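You operate a simulated robot arm through the tools that you are given. There is no shell and no other tool. Be economical: measure what you need, move in short steps, check, and stop when the job is done.

The job below is to be done with a simulated two-armed robot. You get a single attempt, and the scene is never put back.

JOB
Take the white fitting with two black bands and put it on the orange filter with white pleats. Take the white fitting with two blue bands and leave it on top of the roll of blue tape on the top of the grey ring bench. Fetch the low white reducer with a blue band over a black band and set it on the top of the grey check bench. Do these in any order. Set down upright: white fitting with two black bands, white fitting with two blue bands, low white reducer with a blue band over a black ba.

Only the result counts: the job must be done as asked and must still hold three seconds after the hand-in. Knocking over, shifting, dropping, spilling or breaking anything else fails it.

ROBOT AND FRAMES
Two 7-joint arms with two-finger parallel grippers on one trunk, on a base that drives. Base frame: it is fixed to the floor where the robot stands at the start and does not move with it; the origin is under the middle of the robot, x ahead of it, y to its left, z up; the surface under the hand at the start is at about z = 800. Units: mm, rad, N and s.
The left shoulder is at the start at [70, 134, 1151], the right one opposite. With the tool pointing down near the work surface each hand reaches from about 100 to 640 mm from the robot's upright axis, wherever it stands, measured 20 degrees to its own side. Places, roughly: low white reducer with a blue band (6x7x8 cm) [600, 500, 400]; orange filter with white pleats [-500, -3000, 750]; roll of blue tape [-250, -2250, 750]; top of the grey check bench [2500, -800, 800]; white fitting with two black bands (5x6x9 cm) [500, 0, 800]; white fitting with two blue bands (6x7x9 cm) [300, -200, 800]. Payload 1.57 kg a hand.
Tool frame (each hand has its own): the origin (TCP) lies between the finger pads and is the grasp point; the fingertips stand 30 mm ahead of it; z points along the fingers, y is the line along which they close. The gripper opens to 80 mm. The fingers are 17 mm wide and 12 mm thick; the gripper's body (40 by 82 mm) begins 80 mm behind the TCP.
Orientation is that of the tool frame in the base frame, as a unit quaternion [w, x, y, z]. With the fingers straight down and closing along the base's y, the tool's x points along the base's -x, its y along +y and its z along -z.

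CONTROLS
- The arms move only by the tool play_rows. It takes "left_motion", "right_motion" or both (then of equal length, played together; a hand with none holds still); each is one flat list of numbers, 7 for each row, row after row: the shift along the base's x, y, z in mm, then the turn, a rotation vector about the base's x, y, z in rad, then the closure, from 0 (fully open) to 1 (shut). In form: [dx, dy, dz, rx, ry, rz, grip, dx, dy, dz, rx, ry, rz, grip, ...]. A call has 1 to 10 rows; each row is the pose to reach, as a shift and turn from the pose commanded when the call began. Each row takes 0.2 s and may step no farther than 50 mm and 0.15 rad from the row before; otherwise, or with a gripper value out of range, the whole call is refused. Where a pose cannot be reached the arm comes as near as it can. A force on the tool above 40 N (or 10 N above the force at the start of the call, whichever is more), or a blocked arm, ends the call early, and 0.2 s more pass. Each finger travels about 153 mm/s and halts on what it meets, pressing with about 30 N; the grip force reading is that of the motor and also rises with nothing between the fingers. The clock runs only during rows and for 0.2 s after the last one: add rows that repeat a pose to give the fingers time. The reply holds the time, the measured pose of the TCP, the force on the tool along the base axes, the opening and the grip force, in the units named above and with some noise, with the torque about the TCP (base axes, N m) and any sound that the robot's microphone picked up.
- Cameras (640 x 400 px; columns grow to the right, rows downward): "scene" is now at [126.1, 25.3, 1362.3]; the picture's right is [0.31, -0.95, 0.00], its down [-0.69, -0.23, -0.69] and it looks along [0.66, 0.22, -0.72] (base axes); focal length 214 px, centre (320, 200). "left" rides on the left gripper at [72, 7, -122] in its tool frame; the picture's right is [-0.09, 1.00, 0.00], its down [-0.84, -0.08, -0.54] and it looks along [-0.54, -0.05, 0.84] (tool axes); focal length 238 px, centre (320, 200). "right" rides on the right gripper at [72, -7, -122] in its tool frame; the picture's right is [0.09, 1.00, 0.00], its down [-0.84, 0.08, -0.54] and it looks along [-0.54, 0.05, 0.84] (tool axes); focal length 238 px, centre (320, 200). There is no depth. A picture from a camera that has moved, and an enlarged one, comes with that camera's place and axes in the base frame and with its lens.
- capture(camera): a new picture of that camera. It takes no simulated time.
- slide_trunk(by): slides the trunk up (or, below 0, down) by that many mm; the arms and the scene camera ride with it, the base frame stays. It gives what a move gives, with no picture.
- steer(legs): drives the robot by 1 to 6 legs, each [ahead, left, turn to the left] in mm, mm and rad, along the robot's own axes; the way and the turn of a leg run together, so that a leg with both is an arc; at most 1500 mm and 3.142 rad a leg. The arms and the cameras ride along, it lands a little off, and it stops where it bumps. It gives what a move gives.
- head_to(pan, tilt): turns the head with the scene camera to pan (to the left, within 1.501 rad either way) and tilt (down, from -0.506 to 1.204), counted from straight ahead of the robot. It gives what a move gives.
- inspect(camera, box): a new picture of the part [left, top, right, bottom] of that camera's present view, enlarged. It takes no simulated time.
- sign_off(): hands the job in; it is judged then, once.

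Work in short steps. Places have to be worked out from the pictures, the camera data and where the tool is seen: move nearer, look again, correct. Check each grasp and each placing, and mend what went wrong. You have 165 turns and 122 pictures in all, those below and enlarged ones among them. Open the grippers and draw the arms clear of the work before you hand the job in, unless the task says otherwise; then end with one line.

The tools are called as a command line: name --argument value ..., lists and objects as JSON in quotes. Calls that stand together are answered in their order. play_rows: Moves the arms, as the interface text tells. Its arguments: {"type":"object","properties":{"left_motion":{"type":"array","items":{"type":"number"}},"right_motion":{"type":"array","items":{"type":"number"}}},"required":[]} The other tools are called the same way: slide_trunk (by) slides the trunk up or down; steer (legs) drives the base; head_to (pan, tilt) turns the head that bears the scene camera; capture (camera) takes a picture; inspect (camera, box) takes an enlarged picture of a part of a camera's view; sign_off () hands the job in.

At the start:

```text
time_s: 0.0
left_position: [430.2, 301.1, 1100.2]
left_tool_rot: [0.0, 0.0, 1.0, 0.0]
left_ft_force: [-1.1, 0.4, 0.7]
left_moment: [0.01, -0.02, 0.0]
left_width: 79.9
left_grip_force: 0.0
right_position: [441.8, -83.6, 1037.2]
right_tool_rot: [0.0, 0.0, 1.0, 0.0]
right_ft_force: [-0.4, -0.3, -0.2]
right_moment: [0.01, 0.01, -0.01]
right_width: 80.1
right_grip_force: 0.1
trunk travel left (down, up): [-725.0, 215.0]
robot x, y, heading: [2.6, 1.2, 0.001]
head pan, tilt: [0.319, 0.806]
```

scene: 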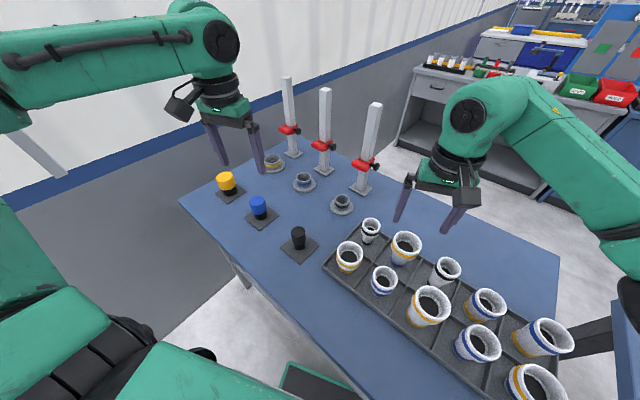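
right: 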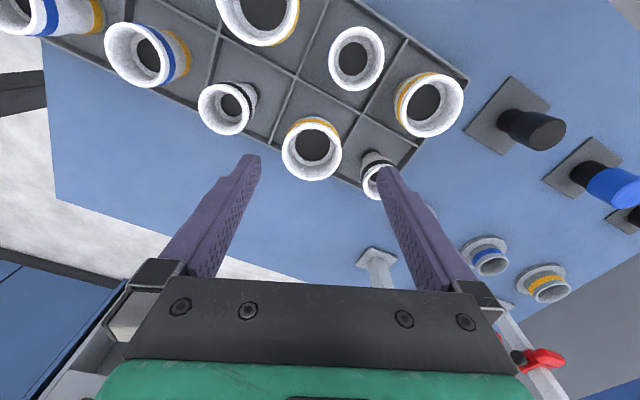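
left: 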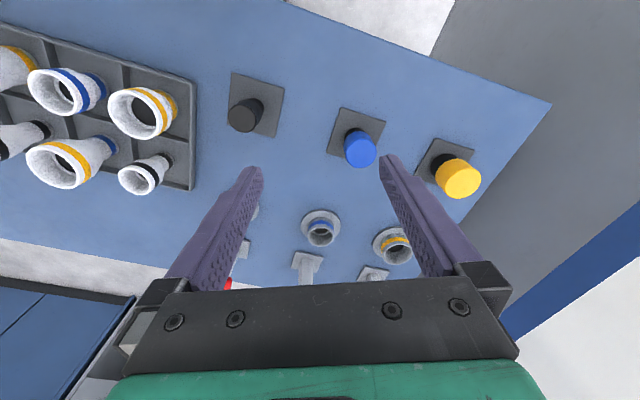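

The tray holds several fittings with different bands. I enlarge the tray in the scene view to tell them apart.

inspect --camera "scene" --box '[310, 200, 590, 400]'

inspect --camera "right" --box '[80, 0, 480, 220]'

```text
2.00 times, centred on (450, 300) of scene
camera zoom: at [126.1, 25.3, 1362.3], right [0.31, -0.95, 0.0], down [-0.69, -0.23, -0.69], along [0.66, 0.22, -0.72], focal length 429 px, centre (60, 0)
```

zoom: 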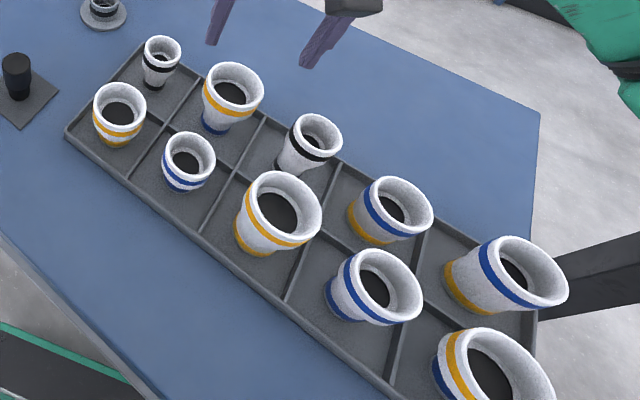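

```text
1.60 times, centred on (280, 110) of right
camera zoom: at [369.4, -90.6, 1161.5], right [-0.09, 1.0, 0.0], down [0.84, 0.08, 0.54], along [0.54, 0.05, -0.84], focal length 381 px, centre (384, 344)
```

zoom: 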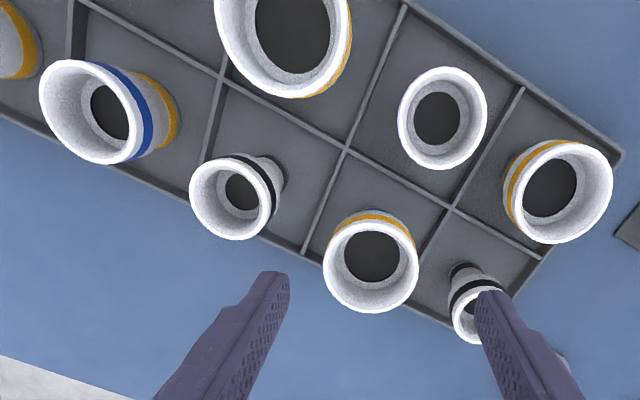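

I need the band detail on each candidate, so I enlarge the black and blue ones.

inspect --camera "scene" --box '[340, 210, 470, 300]'

inspect --camera "scene" --box '[440, 280, 580, 400]'

inspect --camera "left" --box '[0, 30, 200, 210]'

```text
4.44 times, centred on (405, 255) of scene
camera zoom: at [126.1, 25.3, 1362.3], right [0.31, -0.95, 0.0], down [-0.69, -0.23, -0.69], along [0.66, 0.22, -0.72], focal length 953 px, centre (-58, -44)
```

zoom: 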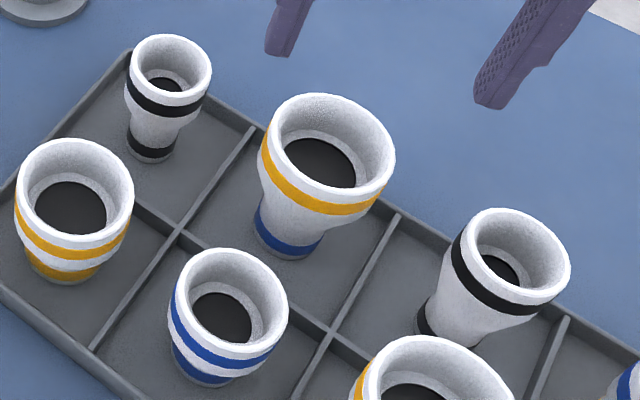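

```text
3.33 times, centred on (510, 340) of scene
camera zoom: at [126.1, 25.3, 1362.3], right [0.31, -0.95, 0.0], down [-0.69, -0.23, -0.69], along [0.66, 0.22, -0.72], focal length 715 px, centre (-313, -267)
```

zoom: 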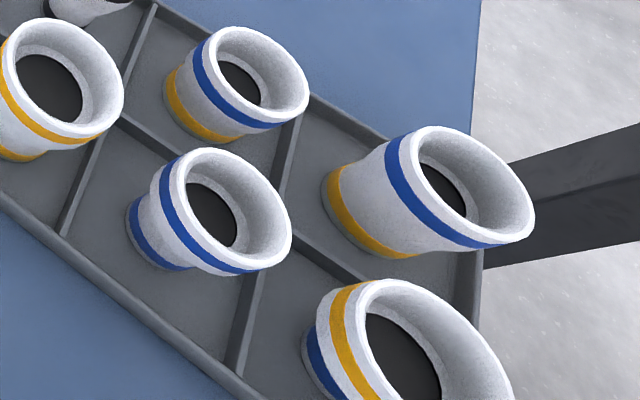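

```text
2.22 times, centred on (100, 120) of left
camera zoom: at [358.2, 306.1, 1221.8], right [0.09, 1.0, 0.0], down [0.84, -0.08, 0.54], along [0.54, -0.05, -0.84], focal length 530 px, centre (809, 378)
```

zoom: 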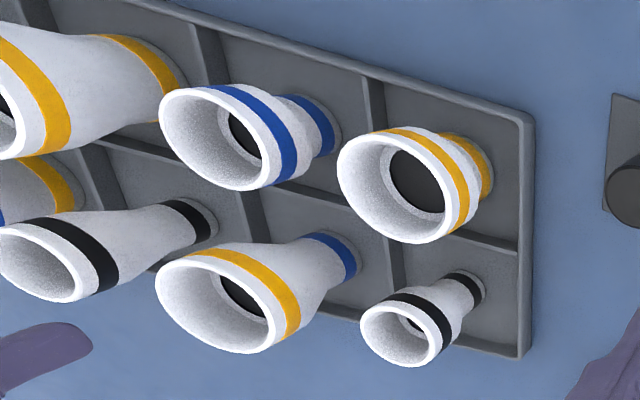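

The two-black-band fitting that is 9 cm tall is at about [505,2], since the other black one is about 105 mm tall. The 9 cm blue-banded one is at about [302,-234]; the other blue is only about 70 mm. I bring both hands above them, turned about 0.41 rad so the fingers close along the cells' diagonal.

play_rows --left_motion '[10.7, -42.7, -11.4, 0, 0, 0.0586, 0, 21.4, -85.4, -22.8, 0, 0, 0.117, 0, 32.1, -128.1, -34.2, 0, 0, 0.176, 0, 42.8, -170.8, -45.6, 0, 0, 0.234, 0, 53.5, -213.5, -57, 0, 0, 0.293, 0, 64.2, -256.2, -68.4, 0, 0, 0.351, 0, 74.9, -299, -80, 0, 0, 0.41, 0, 74.9, -299, -80, 0, 0, 0.41, 0]' --right_motion '[-20, -21.4, -5, 0, 0, 0.0586, 0, -40, -42.8, -10, 0, 0, 0.117, 0, -60, -64.2, -15, 0, 0, 0.176, 0, -80, -85.6, -20, 0, 0, 0.234, 0, -100, -107, -25, 0, 0, 0.293, 0, -120, -128.4, -30, 0, 0, 0.351, 0, -140, -150, -35, 0, 0, 0.41, 0, -140, -150, -35, 0, 0, 0.41, 0]'

capture --camera "left"

capture --camera "right"

```text
time_s: 1.8
left_position: [453.5, 73.6, 1019.9]
left_tool_rot: [0.0, -0.205, 0.979, 0.0]
left_ft_force: [1.0, 0.5, 0.7]
left_moment: [-0.04, 0.01, 0.0]
left_width: 79.9
left_grip_force: 0.1
left hand out of reach, approached as far as the arm can: row 5, 6, 7, 8
right_position: [301.6, -231.1, 1005.4]
right_tool_rot: [-0.001, -0.204, 0.979, 0.0]
right_ft_force: [0.2, 0.0, 0.0]
right_moment: [0.0, 0.03, -0.01]
right_width: 80.0
right_grip_force: 0.0
trunk travel left (down, up): [-725.0, 215.0]
robot x, y, heading: [-0.2, -0.4, 0.002]
head pan, tilt: [0.319, 0.806]
```

```text
113 pictures are left
camera left: at [385.4, 49.1, 1141.7], right [-0.31, 0.95, 0.0], down [0.8, 0.26, 0.54], along [0.52, 0.17, -0.84], focal length 238 px, centre (320, 200)
```

left: 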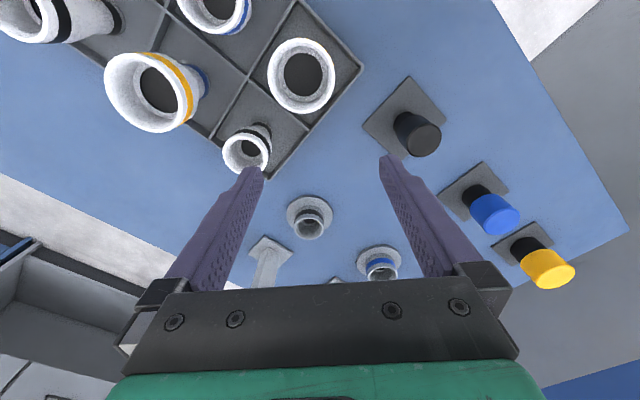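

```text
112 pictures are left
camera right: at [237.8, -268.1, 1128.1], right [-0.48, 0.88, 0.0], down [0.74, 0.41, 0.54], along [0.47, 0.26, -0.84], focal length 238 px, centre (320, 200)
```

right: 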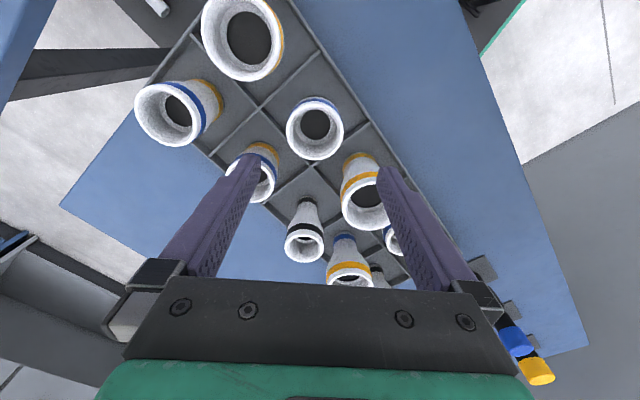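

The right hand is almost above the blue fitting, which I place at about [300,-240]. The left hand can't reach the black one from this stance, so I'll turn the base later. I enlarge the blue fitting first to refine its position.

inspect --camera "right" --box '[250, 70, 380, 190]'

```text
3.33 times, centred on (315, 130) of right
camera zoom: at [237.8, -268.1, 1128.1], right [-0.48, 0.88, 0.0], down [0.74, 0.41, 0.54], along [0.47, 0.26, -0.84], focal length 794 px, centre (337, 433)
```

zoom: 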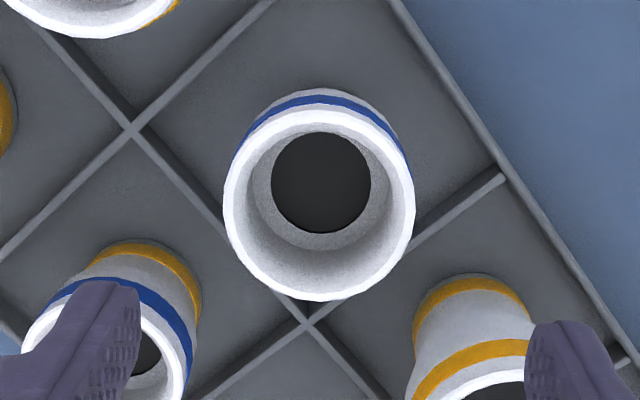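

The rim centre is about [301,-239.5], the diameter about 57 mm, and the top near z 888. I descend until the tips are just above the rim, then check alignment.

play_rows --right_motion '[0, -8, -30, 0, 0, 0, 0, 0, -8, -65, 0, 0, 0, 0, 0, -8, -78, 0, 0, 0, 0]'

capture --camera "right"

```text
time_s: 2.6
left_position: [451.9, 72.5, 1022.1]
left_tool_rot: [0.001, -0.203, 0.979, -0.001]
left_ft_force: [-0.6, 0.1, 0.3]
left_moment: [-0.01, 0.01, -0.02]
left_width: 79.9
left_grip_force: 0.1
right_position: [302.4, -241.2, 925.6]
right_tool_rot: [0.0, -0.204, 0.979, 0.0]
right_ft_force: [0.1, 0.6, 0.5]
right_moment: [-0.03, 0.03, 0.03]
right_width: 80.1
right_grip_force: 0.0
trunk travel left (down, up): [-725.0, 215.0]
robot x, y, heading: [-2.5, -4.5, 0.002]
head pan, tilt: [0.319, 0.806]
```

```text
110 pictures are left
camera right: at [238.1, -277.5, 1048.8], right [-0.48, 0.88, 0.0], down [0.74, 0.41, 0.54], along [0.48, 0.26, -0.84], focal length 238 px, centre (320, 200)
```

right: 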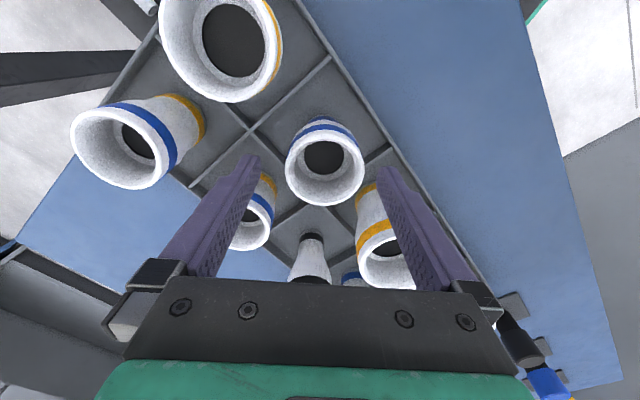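

Alignment is within about 2 mm. I descend to TCP z about 868 and close.

play_rows --right_motion '[-0.5, 2, -30, 0, 0, 0, 0, -0.5, 2, -57, 0, 0, 0, 0, -0.5, 2, -57, 0, 0, 0, 0, -0.5, 2, -57, 0, 0, 0, 0.5, -0.5, 2, -57, 0, 0, 0, 1, -0.5, 2, -57, 0, 0, 0, 1]'

capture --camera "right"

```text
time_s: 4.0
left_position: [452.8, 72.6, 1022.0]
left_tool_rot: [0.001, -0.204, 0.979, 0.0]
left_ft_force: [1.1, 0.4, 0.3]
left_moment: [0.0, 0.01, 0.0]
left_width: 80.0
left_grip_force: 0.1
right_position: [300.1, -240.5, 868.0]
right_tool_rot: [-0.001, -0.204, 0.979, -0.001]
right_ft_force: [-1.3, -1.0, -0.3]
right_moment: [0.03, 0.01, 0.03]
right_width: 60.5
right_grip_force: 29.8
trunk travel left (down, up): [-725.0, 215.0]
robot x, y, heading: [1.5, -0.3, -0.002]
head pan, tilt: [0.319, 0.806]
```

```text
109 pictures are left
camera right: at [236.4, -275.8, 991.9], right [-0.48, 0.88, 0.0], down [0.74, 0.4, 0.54], along [0.48, 0.26, -0.84], focal length 238 px, centre (320, 200)
```

right: 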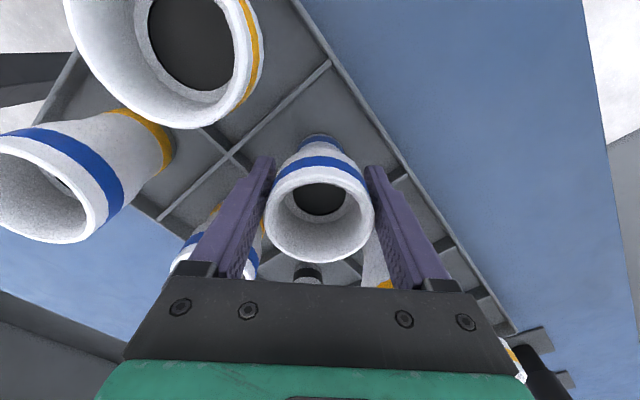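

The fitting is held at 60.5 mm. I lift it straight up.

play_rows --right_motion '[0, 0, 20, 0, 0, 0, 1, 0, 0, 50, 0, 0, 0, 1, 0, 0, 95, 0, 0, 0, 1, 0, 0, 140, 0, 0, 0, 1, 0, 0, 185, 0, 0, 0, 1, 0, 0, 200, 0, 0, 0, 1]'

capture --camera "right"

```text
time_s: 5.4
left_position: [452.1, 72.9, 1020.2]
left_tool_rot: [0.001, -0.204, 0.979, -0.001]
left_ft_force: [0.3, 0.1, 0.0]
left_moment: [-0.03, 0.03, 0.02]
left_width: 80.0
left_grip_force: 0.1
right_position: [301.0, -239.3, 1068.1]
right_tool_rot: [0.0, -0.203, 0.979, -0.001]
right_ft_force: [0.2, -0.1, -1.5]
right_moment: [0.0, 0.03, -0.03]
right_width: 54.2
right_grip_force: 30.1
trunk travel left (down, up): [-725.0, 215.0]
robot x, y, heading: [1.9, -2.8, 0.0]
head pan, tilt: [0.319, 0.806]
```

```text
108 pictures are left
camera right: at [237.8, -274.6, 1192.0], right [-0.48, 0.88, 0.0], down [0.74, 0.41, 0.54], along [0.47, 0.26, -0.84], focal length 238 px, centre (320, 200)
```

right: 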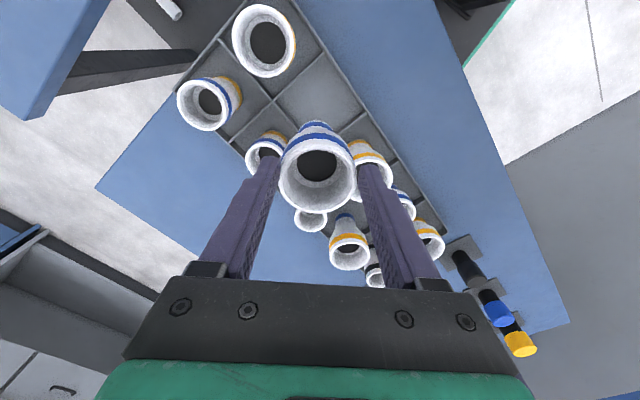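

The width dropped to 54 mm and the fitting sits lower between the fingers, so it may have slid. I look closer.

inspect --camera "right" --box '[230, 100, 410, 230]'

capture --camera "scene"

```text
3.08 times, centred on (320, 165) of right
camera zoom: at [237.8, -274.6, 1192.0], right [-0.48, 0.88, 0.0], down [0.74, 0.41, 0.54], along [0.47, 0.26, -0.84], focal length 733 px, centre (320, 308)
```

zoom: 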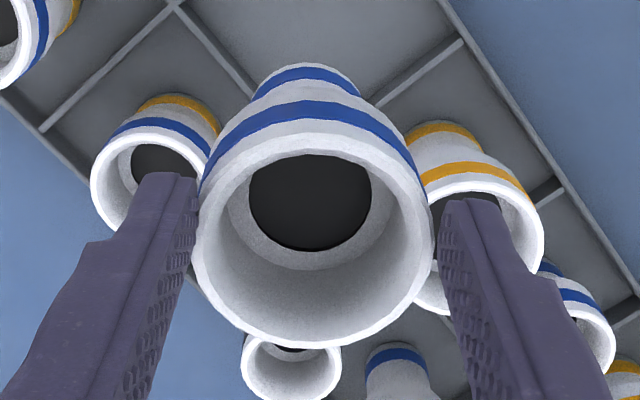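

```text
106 pictures are left
camera scene: at [125.5, 25.4, 1362.4], right [0.31, -0.95, 0.0], down [-0.69, -0.23, -0.69], along [0.66, 0.22, -0.72], focal length 214 px, centre (320, 200)
```

scene: 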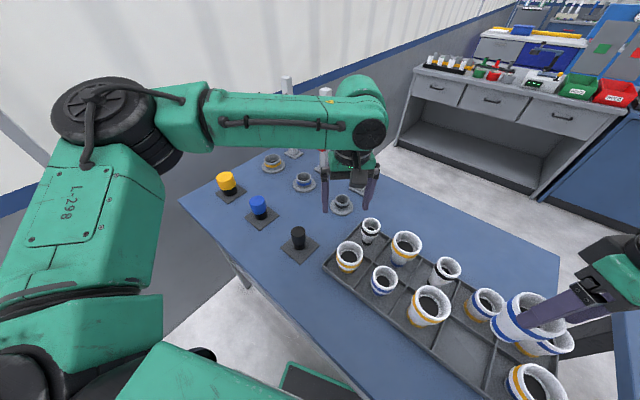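

It clearly slid toward the fingertips. I enlarge the scene view to see how it is held before deciding.

inspect --camera "scene" --box '[460, 220, 640, 370]'

```text
2.67 times, centred on (550, 295) of scene
camera zoom: at [125.5, 25.4, 1362.4], right [0.31, -0.95, 0.0], down [-0.69, -0.23, -0.69], along [0.66, 0.22, -0.72], focal length 572 px, centre (-293, -53)
```

zoom: 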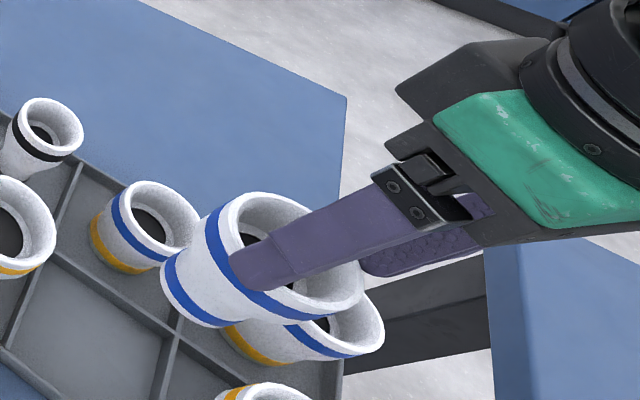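

The tips reach roughly to the lower edge of the upper band, and the fitting slid about 35 mm. That hold isn't trustworthy, so I lower it gently back into its cell and regrasp deeper.

play_rows --right_motion '[0, 0, -30, 0, 0, 0, 1, 0, 0, -65, 0, 0, 0, 1, 0, 0, -100, 0, 0, 0, 1, 0, 0, -130, 0, 0, 0, 1, 0, 0, -145, 0, 0, 0, 1, 0, 0, -150, 0, 0, 0, 1]'

capture --camera "right"

inspect --camera "scene" --box '[440, 240, 620, 400]'

```text
time_s: 6.8
left_position: [451.0, 73.2, 1021.3]
left_tool_rot: [0.002, -0.204, 0.979, -0.001]
left_ft_force: [-0.3, -0.1, -0.5]
left_moment: [-0.02, 0.0, -0.01]
left_width: 80.0
left_grip_force: 0.1
right_position: [298.7, -237.8, 918.4]
right_tool_rot: [0.003, -0.203, 0.979, -0.001]
right_ft_force: [2.0, -5.9, 22.8]
right_moment: [-0.26, -0.15, -0.06]
right_width: 52.9
right_grip_force: 30.3
trunk travel left (down, up): [-725.0, 215.0]
robot x, y, heading: [1.0, -0.6, 0.001]
head pan, tilt: [0.319, 0.806]
```

```text
104 pictures are left
camera right: at [235.0, -273.5, 1042.3], right [-0.48, 0.88, 0.0], down [0.73, 0.4, 0.55], along [0.48, 0.26, -0.84], focal length 238 px, centre (320, 200)
```

right: 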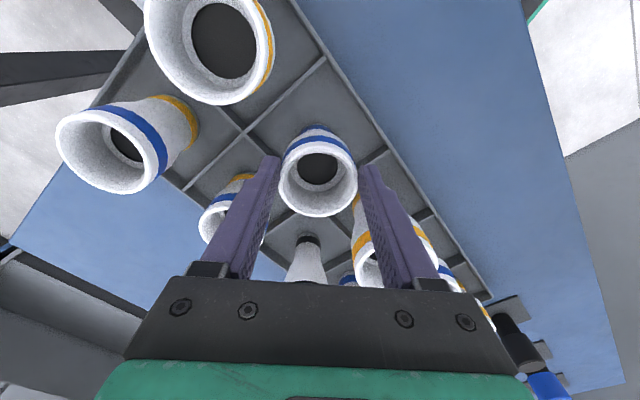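

```text
2.50 times, centred on (530, 320) of scene
camera zoom: at [124.3, 26.2, 1362.9], right [0.31, -0.95, 0.0], down [-0.68, -0.23, -0.69], along [0.66, 0.22, -0.72], focal length 536 px, centre (-205, -100)
```

zoom: 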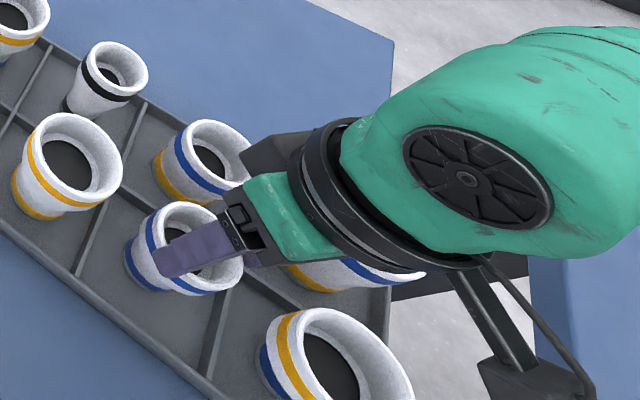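

The fitting is back on the tray (22 N upward force), and the tips are holding only the rim. I open, check where it stands, then regrasp lower.

play_rows --right_motion '[0, 0, 8, 0, 0, 0, 0.9, 0, 0, 10, 0, 0, 0, 0, 0, 0, 10, 0, 0, 0, 0]'

inspect --camera "right" --box '[220, 80, 420, 230]'

```text
time_s: 7.6
left_position: [452.7, 72.0, 1020.4]
left_tool_rot: [0.0, -0.204, 0.979, 0.001]
left_ft_force: [0.1, -1.0, 0.3]
left_moment: [-0.01, -0.02, 0.0]
left_width: 79.8
left_grip_force: 0.1
right_position: [301.5, -239.1, 927.8]
right_tool_rot: [0.0, -0.204, 0.979, 0.0]
right_ft_force: [-0.2, 0.3, -0.4]
right_moment: [-0.03, -0.03, 0.01]
right_width: 80.3
right_grip_force: 0.0
trunk travel left (down, up): [-725.0, 215.0]
robot x, y, heading: [-2.0, 1.8, 0.005]
head pan, tilt: [0.319, 0.806]
```

```text
2.67 times, centred on (320, 155) of right
camera zoom: at [237.0, -274.4, 1051.8], right [-0.48, 0.88, 0.0], down [0.74, 0.4, 0.54], along [0.47, 0.26, -0.84], focal length 636 px, centre (320, 320)
```

zoom: 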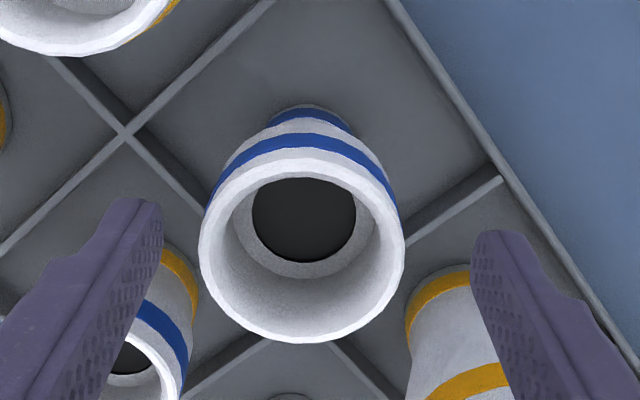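

The fitting stands upright near [307,-241]. I shift about +5 mm in x, descend to TCP z about 850, close, and do a small test lift.

play_rows --right_motion '[5.5, -2, -20, 0, 0, 0, 0, 5.5, -2, -50, 0, 0, 0, 0, 5.5, -2, -78, 0, 0, 0, 0, 5.5, -2, -78, 0, 0, 0, 0, 5.5, -2, -78, 0, 0, 0, 0.5, 5.5, -2, -78, 0, 0, 0, 1, 5.5, -2, -78, 0, 0, 0, 1, 5.5, -2, -78, 0, 0, 0, 1]'

inspect --camera "scene" --box '[440, 240, 620, 400]'

capture --camera "right"

```text
time_s: 9.4
left_position: [453.2, 71.4, 1021.2]
left_tool_rot: [0.001, -0.204, 0.979, 0.0]
left_ft_force: [0.2, 0.6, 0.1]
left_moment: [0.05, 0.01, 0.0]
left_width: 79.9
left_grip_force: 0.0
right_position: [308.3, -240.0, 850.3]
right_tool_rot: [0.0, -0.204, 0.979, -0.001]
right_ft_force: [0.2, -0.2, 0.0]
right_moment: [0.02, 0.0, 0.0]
right_width: 54.2
right_grip_force: 30.2
trunk travel left (down, up): [-725.0, 215.0]
robot x, y, heading: [-0.2, -1.2, 0.007]
head pan, tilt: [0.319, 0.806]
```

```text
2.50 times, centred on (530, 320) of scene
camera zoom: at [126.2, 25.1, 1362.3], right [0.31, -0.95, 0.0], down [-0.69, -0.23, -0.69], along [0.66, 0.22, -0.72], focal length 536 px, centre (-205, -100)
```

zoom: 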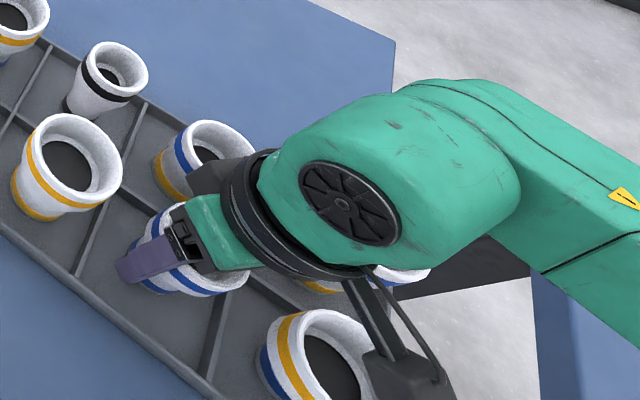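

```text
100 pictures are left
camera right: at [244.3, -276.4, 974.2], right [-0.48, 0.88, 0.0], down [0.74, 0.4, 0.54], along [0.48, 0.26, -0.84], focal length 238 px, centre (320, 200)
```

right: 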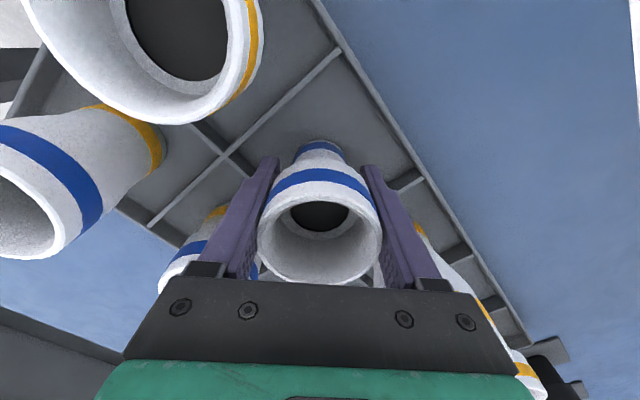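

The width is now 54 mm with a deep grip. I do a test lift of 40 mm.

play_rows --right_motion '[0, 0, 10, 0, 0, 0, 1, 0, 0, 25, 0, 0, 0, 1, 0, 0, 40, 0, 0, 0, 1]'

capture --camera "right"

```text
time_s: 10.2
left_position: [453.1, 71.9, 1021.9]
left_tool_rot: [0.001, -0.204, 0.979, -0.001]
left_ft_force: [0.0, 0.8, -0.8]
left_moment: [0.03, 0.01, 0.0]
left_width: 80.1
left_grip_force: 0.2
right_position: [306.1, -239.9, 890.6]
right_tool_rot: [0.0, -0.204, 0.979, -0.001]
right_ft_force: [0.4, -0.5, -1.0]
right_moment: [0.01, 0.01, -0.01]
right_width: 54.2
right_grip_force: 30.0
trunk travel left (down, up): [-725.0, 215.0]
robot x, y, heading: [1.0, -0.9, 0.002]
head pan, tilt: [0.319, 0.806]
```

```text
99 pictures are left
camera right: at [242.8, -276.4, 1014.3], right [-0.48, 0.88, 0.0], down [0.74, 0.41, 0.54], along [0.48, 0.26, -0.84], focal length 238 px, centre (320, 200)
```

right: 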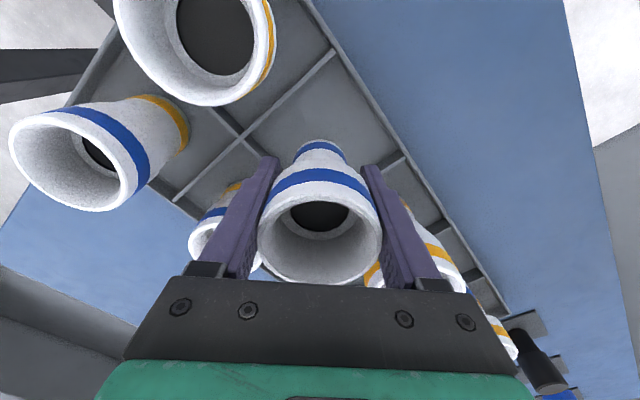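

The grip is firm and nothing moved. I raise it clear and then turn the base right 0.4 rad so the left hand can reach the black fitting.

play_rows --right_motion '[0, 0, 40, 0, 0, 0, 1, 0, 0, 85, 0, 0, 0, 1, 0, 0, 130, 0, 0, 0, 1, 0, 0, 175, 0, 0, 0, 1]'

steer --legs '[[0, 0, -0.4]]'

capture --camera "left"

capture --camera "right"

```text
time_s: 11.2
left_position: [454.5, 72.8, 1020.1]
left_tool_rot: [0.001, -0.204, 0.979, 0.0]
left_ft_force: [0.2, 0.8, 0.3]
left_moment: [-0.01, 0.0, 0.0]
left_width: 80.1
left_grip_force: 0.1
right_position: [306.0, -240.0, 1065.6]
right_tool_rot: [0.0, -0.204, 0.979, 0.0]
right_ft_force: [0.2, 0.9, -0.5]
right_moment: [-0.01, -0.01, -0.02]
right_width: 54.3
right_grip_force: 29.2
trunk travel left (down, up): [-725.0, 215.0]
robot x, y, heading: [1.8, 1.1, -0.004]
head pan, tilt: [0.319, 0.806]
```

```text
time_s: 12.9
left_position: [446.2, -107.2, 1021.8]
left_tool_rot: [0.0, -0.008, 1.0, 0.0]
left_ft_force: [0.2, -0.3, -0.2]
left_moment: [0.02, 0.01, -0.03]
left_width: 80.2
left_grip_force: 0.1
right_position: [190.7, -339.8, 1064.6]
right_tool_rot: [0.001, -0.008, 1.0, 0.001]
right_ft_force: [-0.3, 0.6, -0.8]
right_moment: [0.02, -0.03, 0.01]
right_width: 54.2
right_grip_force: 29.9
trunk travel left (down, up): [-725.0, 215.0]
robot x, y, heading: [1.3, -2.5, -0.391]
head pan, tilt: [0.319, 0.806]
stopped in leg 1: the robot was blocked; the commanded pose is now the measured one
```

```text
98 pictures are left
camera left: at [374.7, -102.2, 1142.6], right [0.08, 1.0, 0.0], down [0.84, -0.06, 0.54], along [0.54, -0.04, -0.84], focal length 238 px, centre (320, 200)
```

left: 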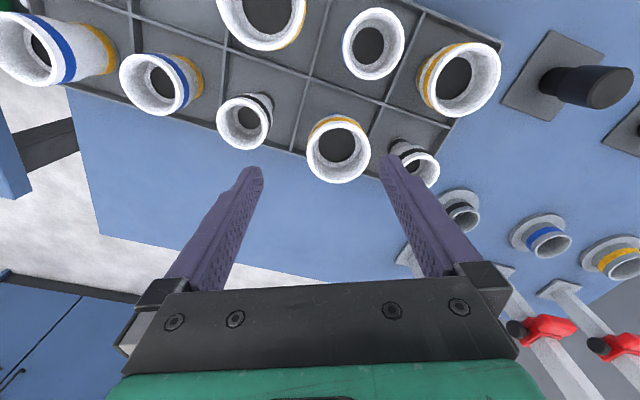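

```text
97 pictures are left
camera right: at [119.0, -347.8, 1189.0], right [-0.11, 0.99, 0.0], down [0.83, 0.09, 0.54], along [0.54, 0.06, -0.84], focal length 238 px, centre (320, 200)
```

right: 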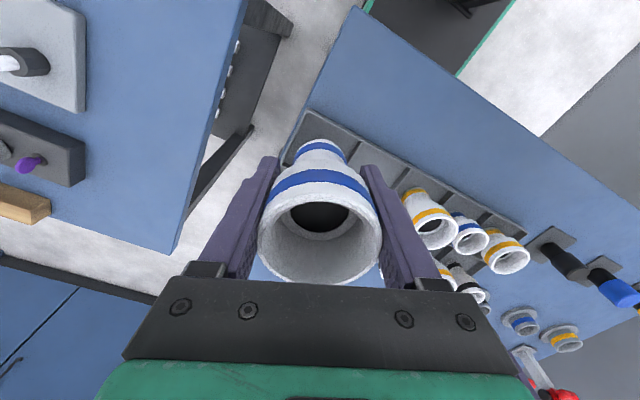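

The turn stopped at -0.391, which is far enough. The black fitting is at about [503,4], so I bring the left hand above it with the diagonal turn.

play_rows --left_motion '[14, 28, -5, 0, 0, 0.1, 0, 28, 56, -10, 0, 0, 0.2, 0, 43, 84, -15, 0, 0, 0.3, 0, 57, 111, -40, 0, 0, 0.4, 0, 57, 111, -60, 0, 0, 0.4, 0, 57, 111, -60, 0, 0, 0.4, 0]'

capture --camera "left"

```text
time_s: 14.3
left_position: [504.3, 6.7, 960.0]
left_tool_rot: [0.0, -0.207, 0.978, 0.0]
left_ft_force: [-0.1, 0.4, -0.7]
left_moment: [0.0, 0.02, 0.01]
left_width: 80.1
left_grip_force: 0.0
right_position: [191.8, -338.1, 1065.8]
right_tool_rot: [0.001, -0.008, 1.0, 0.001]
right_ft_force: [-0.1, -0.5, -1.2]
right_moment: [0.0, 0.02, -0.03]
right_width: 54.5
right_grip_force: 30.5
trunk travel left (down, up): [-725.0, 215.0]
robot x, y, heading: [-0.0, -1.2, -0.398]
head pan, tilt: [0.319, 0.806]
```

```text
96 pictures are left
camera left: at [436.3, -17.4, 1081.8], right [-0.32, 0.95, 0.0], down [0.8, 0.27, 0.54], along [0.52, 0.17, -0.84], focal length 238 px, centre (320, 200)
```

left: 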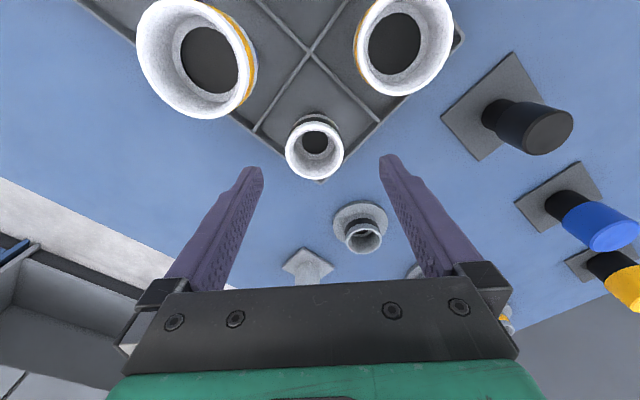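

The rim centre is at about [508,1] with roughly 15 mm clearance each side. I descend to z about 850 and close.

play_rows --left_motion '[4, -5, -20, 0, 0, 0, 0, 4, -5, -55, 0, 0, 0, 0, 4, -5, -90, 0, 0, 0, 0, 4, -5, -110, 0, 0, 0, 0, 4, -5, -110, 0, 0, 0, 0, 4, -5, -110, 0, 0, 0, 0.5, 4, -5, -110, 0, 0, 0, 1, 4, -5, -110, 0, 0, 0, 1, 4, -5, -110, 0, 0, 0, 1]'

capture --camera "left"

```text
time_s: 16.3
left_position: [506.8, 1.1, 852.1]
left_tool_rot: [0.001, -0.207, 0.978, -0.001]
left_ft_force: [-0.5, -0.4, 1.0]
left_moment: [-0.03, -0.03, 0.02]
left_width: 48.4
left_grip_force: 29.8
right_position: [191.3, -337.7, 1065.6]
right_tool_rot: [0.0, -0.009, 1.0, 0.0]
right_ft_force: [-0.5, -0.6, -1.5]
right_moment: [-0.03, -0.01, -0.02]
right_width: 54.4
right_grip_force: 30.2
trunk travel left (down, up): [-725.0, 215.0]
robot x, y, heading: [2.7, 2.3, -0.394]
head pan, tilt: [0.319, 0.806]
```

```text
95 pictures are left
camera left: at [437.6, -22.9, 973.9], right [-0.32, 0.95, 0.0], down [0.8, 0.27, 0.54], along [0.52, 0.17, -0.84], focal length 238 px, centre (320, 200)
```

left: 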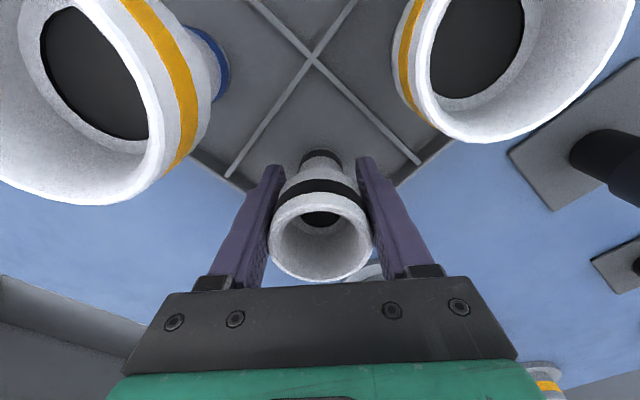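

The black fitting is held at 48 mm. I lift it 200 mm and check for slip.

play_rows --left_motion '[0, 0, 10, 0, 0, 0, 1, 0, 0, 40, 0, 0, 0, 1, 0, 0, 80, 0, 0, 0, 1, 0, 0, 120, 0, 0, 0, 1, 0, 0, 160, 0, 0, 0, 1, 0, 0, 200, 0, 0, 0, 1]'

capture --camera "left"

head_to --pan 1.0 --tilt 0.9

capture --camera "scene"

```text
time_s: 17.7
left_position: [507.5, -0.4, 1053.0]
left_tool_rot: [0.001, -0.207, 0.978, 0.0]
left_ft_force: [0.6, -0.2, -0.7]
left_moment: [-0.01, -0.01, 0.01]
left_width: 48.3
left_grip_force: 30.1
right_position: [190.9, -337.8, 1067.5]
right_tool_rot: [0.001, -0.007, 1.0, 0.0]
right_ft_force: [-0.2, -0.5, -1.8]
right_moment: [0.01, -0.03, -0.03]
right_width: 54.3
right_grip_force: 29.8
trunk travel left (down, up): [-725.0, 215.0]
robot x, y, heading: [1.3, -2.6, -0.393]
head pan, tilt: [0.319, 0.806]
```

```text
94 pictures are left
camera left: at [438.7, -24.9, 1174.3], right [-0.32, 0.95, 0.0], down [0.8, 0.27, 0.54], along [0.52, 0.17, -0.84], focal length 238 px, centre (320, 200)
```

left: 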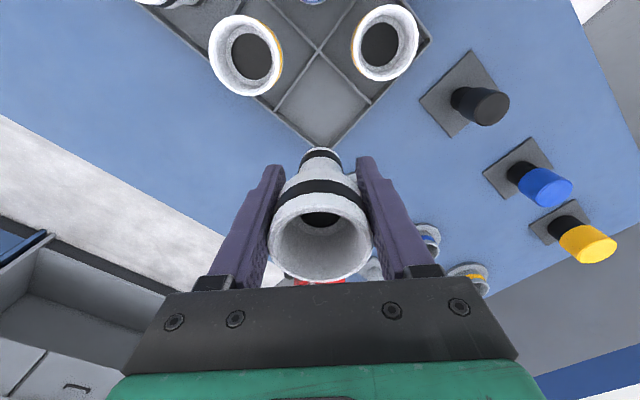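

```text
time_s: 18.8
left_position: [508.2, -0.9, 1051.6]
left_tool_rot: [0.001, -0.207, 0.978, 0.0]
left_ft_force: [-0.9, 0.8, -1.4]
left_moment: [-0.03, -0.02, 0.0]
left_width: 48.5
left_grip_force: 30.2
right_position: [192.7, -337.9, 1065.0]
right_tool_rot: [-0.001, -0.008, 1.0, 0.0]
right_ft_force: [-0.2, 0.2, -1.2]
right_moment: [0.01, -0.01, -0.05]
right_width: 54.5
right_grip_force: 30.5
trunk travel left (down, up): [-725.0, 215.0]
robot x, y, heading: [-0.4, 1.4, -0.393]
head pan, tilt: [1.0, 0.901]
```

```text
93 pictures are left
camera scene: at [109.8, 24.8, 1355.0], right [0.57, -0.82, 0.0], down [-0.64, -0.45, -0.62], along [0.51, 0.35, -0.78], focal length 214 px, centre (320, 200)
```

scene: 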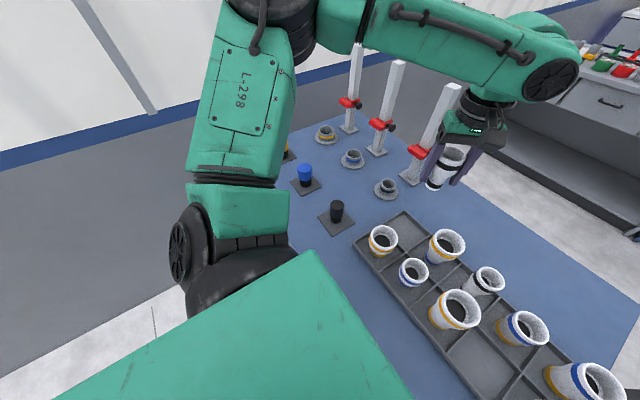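

Both fittings are held. Now I look to the right to plan the drive.

head_to --pan -1.2 --tilt 0.45

capture --camera "scene"

```text
time_s: 20.8
left_position: [507.8, -0.6, 1050.7]
left_tool_rot: [0.001, -0.207, 0.978, -0.001]
left_ft_force: [-0.6, 0.2, -1.9]
left_moment: [-0.04, 0.01, 0.02]
left_width: 48.5
left_grip_force: 29.7
right_position: [192.3, -336.1, 1066.0]
right_tool_rot: [0.0, -0.008, 1.0, 0.0]
right_ft_force: [-1.1, -0.6, -1.3]
right_moment: [0.04, 0.01, 0.0]
right_width: 54.1
right_grip_force: 29.9
trunk travel left (down, up): [-725.0, 215.0]
robot x, y, heading: [1.8, 0.3, -0.392]
head pan, tilt: [-1.201, 0.45]
```

```text
92 pictures are left
camera scene: at [45.6, -110.0, 1393.3], right [-1.0, 0.02, 0.0], down [0.01, 0.44, -0.9], along [-0.02, -0.9, -0.44], focal length 214 px, centre (320, 200)
```

scene: 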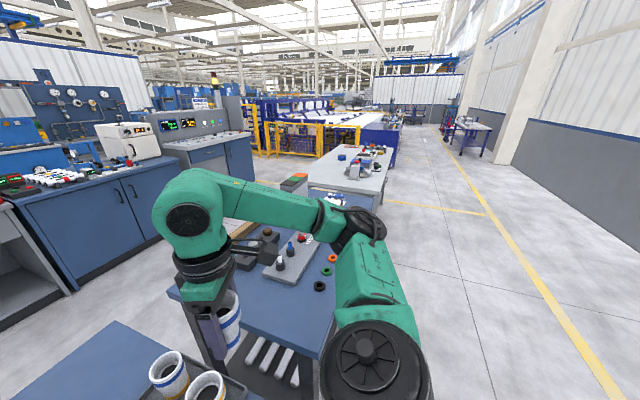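

A second blue bench lies right of the robot from x≈20 on, and the grey ring bench is beyond it at y≈-2250 to -3000. The lane on the -x side is free. I draw the left hand in and look further back before reversing.

play_rows --left_motion '[-40, 0, 10, 0, 0, 0, 1, -80, 0, 20, 0, 0, 0, 1, -120, 0, 20, 0, 0, 0, 1, -150, 0, 20, 0, 0, 0, 1]'

head_to --pan -1.5 --tilt 0.6

capture --camera "scene"

```text
time_s: 21.8
left_position: [357.0, 1.4, 1072.1]
left_tool_rot: [0.001, -0.207, 0.978, 0.0]
left_ft_force: [-0.3, -0.3, -1.2]
left_moment: [-0.02, -0.07, 0.02]
left_width: 48.5
left_grip_force: 30.5
right_position: [190.8, -338.1, 1065.7]
right_tool_rot: [0.002, -0.008, 1.0, -0.001]
right_ft_force: [-0.3, -0.8, -1.2]
right_moment: [0.0, -0.05, 0.02]
right_width: 54.3
right_grip_force: 29.8
trunk travel left (down, up): [-725.0, 215.0]
robot x, y, heading: [1.5, 4.2, -0.395]
head pan, tilt: [-1.201, 0.45]
```

```text
time_s: 22.6
left_position: [359.2, 1.7, 1070.6]
left_tool_rot: [0.002, -0.208, 0.978, 0.0]
left_ft_force: [0.6, -0.5, -0.7]
left_moment: [0.0, 0.02, 0.01]
left_width: 48.6
left_grip_force: 30.2
right_position: [191.8, -337.3, 1066.1]
right_tool_rot: [0.0, -0.008, 1.0, 0.0]
right_ft_force: [-0.7, -1.0, -0.6]
right_moment: [0.01, 0.02, -0.01]
right_width: 54.4
right_grip_force: 30.0
trunk travel left (down, up): [-725.0, 215.0]
robot x, y, heading: [0.1, 4.8, -0.399]
head pan, tilt: [-1.499, 0.6]
```

```text
91 pictures are left
camera scene: at [20.0, -102.0, 1379.8], right [-0.95, 0.32, 0.0], down [0.18, 0.54, -0.83], along [-0.26, -0.78, -0.56], focal length 214 px, centre (320, 200)
```

scene: 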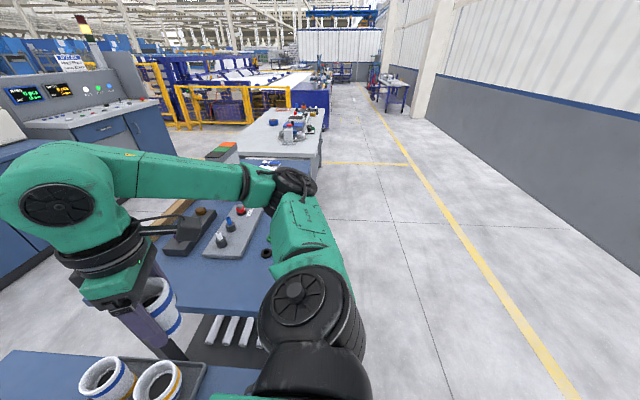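

The lane behind is clear and the grey bench is turned about 20°, so my current heading nearly faces it. I back off in -x and then slide toward -y, keeping the heading.

steer --legs '[[-831, -346, 0], [70, -946, 0]]'

head_to --pan -0.8 --tilt 0.5

capture --camera "scene"

```text
time_s: 31.9
left_position: [-827.8, -879.6, 1071.1]
left_tool_rot: [0.0, -0.208, 0.978, -0.001]
left_ft_force: [0.2, -0.5, -0.5]
left_moment: [0.03, 0.02, 0.03]
left_width: 48.4
left_grip_force: 30.1
right_position: [-993.4, -1220.3, 1065.3]
right_tool_rot: [0.001, -0.01, 1.0, 0.0]
right_ft_force: [-0.6, -0.5, -1.3]
right_moment: [-0.01, -0.03, 0.03]
right_width: 54.3
right_grip_force: 29.8
trunk travel left (down, up): [-725.0, 215.0]
robot x, y, heading: [-1188.2, -881.3, -0.388]
head pan, tilt: [-1.499, 0.6]
```

```text
time_s: 33.0
left_position: [-828.2, -880.0, 1070.7]
left_tool_rot: [0.001, -0.209, 0.978, 0.0]
left_ft_force: [0.2, 0.0, -1.6]
left_moment: [-0.02, -0.01, -0.01]
left_width: 48.4
left_grip_force: 29.9
right_position: [-992.9, -1221.1, 1064.8]
right_tool_rot: [0.0, -0.01, 1.0, 0.001]
right_ft_force: [0.0, -0.4, -0.7]
right_moment: [0.03, -0.01, -0.01]
right_width: 54.5
right_grip_force: 30.0
trunk travel left (down, up): [-725.0, 215.0]
robot x, y, heading: [-1185.6, -879.9, -0.394]
head pan, tilt: [-0.799, 0.499]
```

```text
90 pictures are left
camera scene: at [-1105.4, -985.9, 1388.9], right [-0.93, -0.37, 0.0], down [-0.18, 0.44, -0.88], along [0.33, -0.82, -0.48], focal length 214 px, centre (320, 200)
```

scene: 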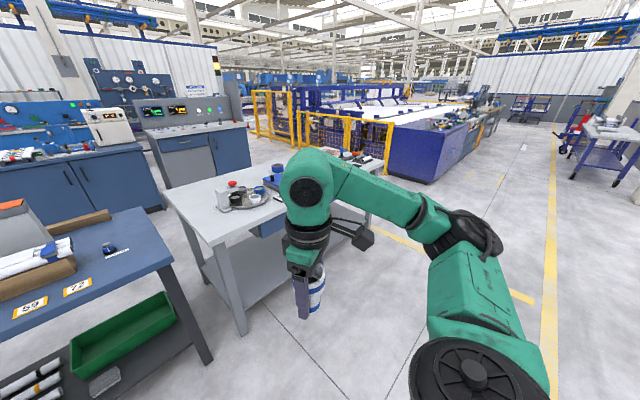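

The bench's near corner is around [-380,-1510]. I slide further toward it and look straight at the top.

steer --legs '[[100, -720, 0]]'

head_to --pan 0.1 --tilt 0.55

capture --camera "scene"

```text
time_s: 36.9
left_position: [-1006.4, -1570.6, 1071.1]
left_tool_rot: [0.001, -0.211, 0.978, -0.001]
left_ft_force: [-0.1, 0.0, -0.9]
left_moment: [0.01, 0.0, -0.01]
left_width: 48.0
left_grip_force: 29.8
right_position: [-1171.8, -1911.3, 1064.5]
right_tool_rot: [0.0, -0.01, 1.0, 0.0]
right_ft_force: [-0.4, 0.3, 0.0]
right_moment: [0.02, -0.01, 0.01]
right_width: 54.5
right_grip_force: 29.9
trunk travel left (down, up): [-725.0, 215.0]
robot x, y, heading: [-1359.2, -1572.4, -0.385]
head pan, tilt: [-0.799, 0.499]
```

```text
time_s: 38.1
left_position: [-1008.1, -1572.4, 1070.1]
left_tool_rot: [0.001, -0.21, 0.978, 0.0]
left_ft_force: [0.6, -0.9, -1.7]
left_moment: [0.02, 0.0, -0.01]
left_width: 48.3
left_grip_force: 30.2
right_position: [-1171.4, -1913.3, 1065.2]
right_tool_rot: [0.0, -0.01, 1.0, 0.0]
right_ft_force: [0.2, -0.3, -0.3]
right_moment: [0.0, 0.03, 0.03]
right_width: 54.4
right_grip_force: 30.0
trunk travel left (down, up): [-725.0, 215.0]
robot x, y, heading: [-1365.0, -1573.4, -0.388]
head pan, tilt: [0.099, 0.55]
```

```text
89 pictures are left
camera scene: at [-1231.5, -1619.0, 1384.3], right [-0.29, -0.96, 0.0], down [-0.5, 0.15, -0.85], along [0.82, -0.24, -0.52], focal length 214 px, centre (320, 200)
```

scene: 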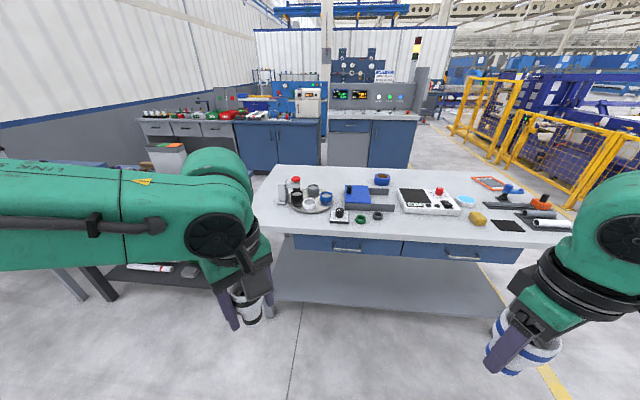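

The bench is now in full view. I enlarge the top to identify the tape roll and the filter.

inspect --camera "scene" --box '[250, 150, 430, 250]'

inspect --camera "scene" --box '[420, 150, 600, 260]'

```text
3.56 times, centred on (340, 200) of scene
camera zoom: at [-1231.5, -1619.0, 1384.3], right [-0.29, -0.96, 0.0], down [-0.5, 0.15, -0.85], along [0.82, -0.24, -0.52], focal length 763 px, centre (249, 200)
```

zoom: 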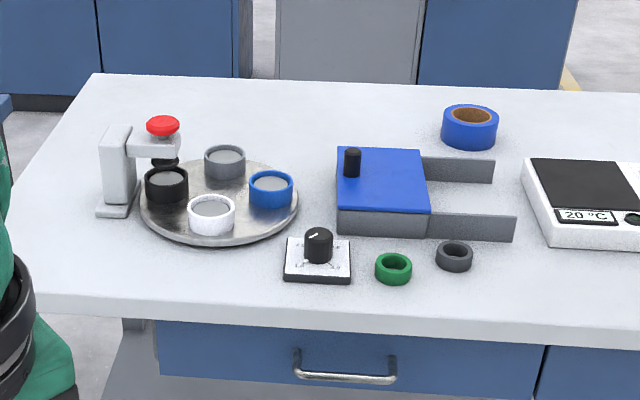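

```text
3.56 times, centred on (510, 205) of scene
camera zoom: at [-1231.5, -1619.0, 1384.3], right [-0.29, -0.96, 0.0], down [-0.5, 0.15, -0.85], along [0.82, -0.24, -0.52], focal length 763 px, centre (-356, 182)
```

zoom: 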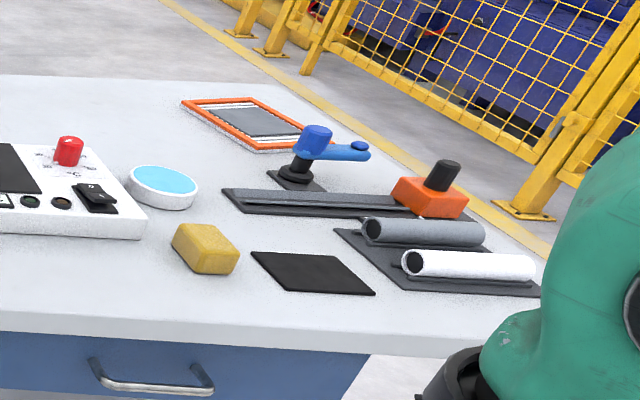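

The tape is near [-120,-2370] and the orange-framed filter near [-363,-3009]. Both are about 560-600 mm in from the front edge, which is out of reach from here, so I will go round the far end to the back side. I slide on along the front first.

steer --legs '[[312, -1384, 0]]'

head_to --pan -0.5 --tilt 0.5

capture --camera "scene"

```text
time_s: 45.1
left_position: [-1239.1, -2971.4, 1071.5]
left_tool_rot: [0.001, -0.212, 0.977, -0.001]
left_ft_force: [-0.3, 0.3, -0.2]
left_moment: [0.03, 0.03, 0.01]
left_width: 47.8
left_grip_force: 29.8
right_position: [-1401.4, -3312.3, 1065.4]
right_tool_rot: [0.0, -0.015, 1.0, 0.0]
right_ft_force: [-0.1, 0.8, -0.5]
right_moment: [-0.02, -0.02, -0.03]
right_width: 54.3
right_grip_force: 29.6
trunk travel left (down, up): [-725.0, 215.0]
robot x, y, heading: [-1595.2, -2975.2, -0.378]
head pan, tilt: [0.099, 0.55]
```

```text
time_s: 46.1
left_position: [-1239.2, -2971.9, 1071.3]
left_tool_rot: [0.001, -0.213, 0.977, -0.001]
left_ft_force: [-0.6, -0.3, -1.1]
left_moment: [0.0, 0.01, 0.04]
left_width: 48.0
left_grip_force: 30.0
right_position: [-1402.0, -3311.9, 1063.7]
right_tool_rot: [0.0, -0.014, 1.0, 0.0]
right_ft_force: [0.8, 0.5, -1.3]
right_moment: [0.03, 0.02, 0.02]
right_width: 54.2
right_grip_force: 30.1
trunk travel left (down, up): [-725.0, 215.0]
robot x, y, heading: [-1594.9, -2973.1, -0.382]
head pan, tilt: [-0.499, 0.499]
```

```text
86 pictures are left
camera scene: at [-1491.6, -3064.3, 1388.9], right [-0.77, -0.64, 0.0], down [-0.31, 0.37, -0.88], along [0.56, -0.68, -0.48], focal length 214 px, centre (320, 200)
```

scene: 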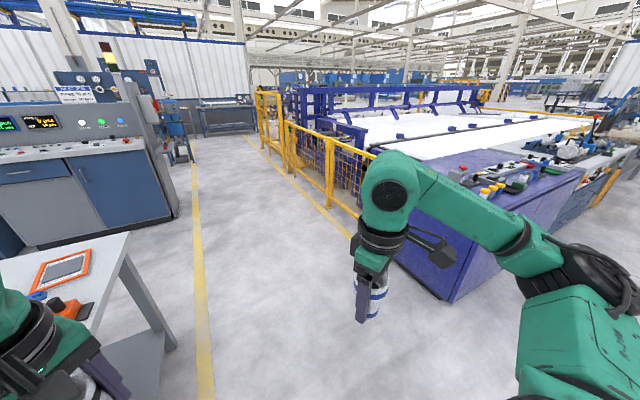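

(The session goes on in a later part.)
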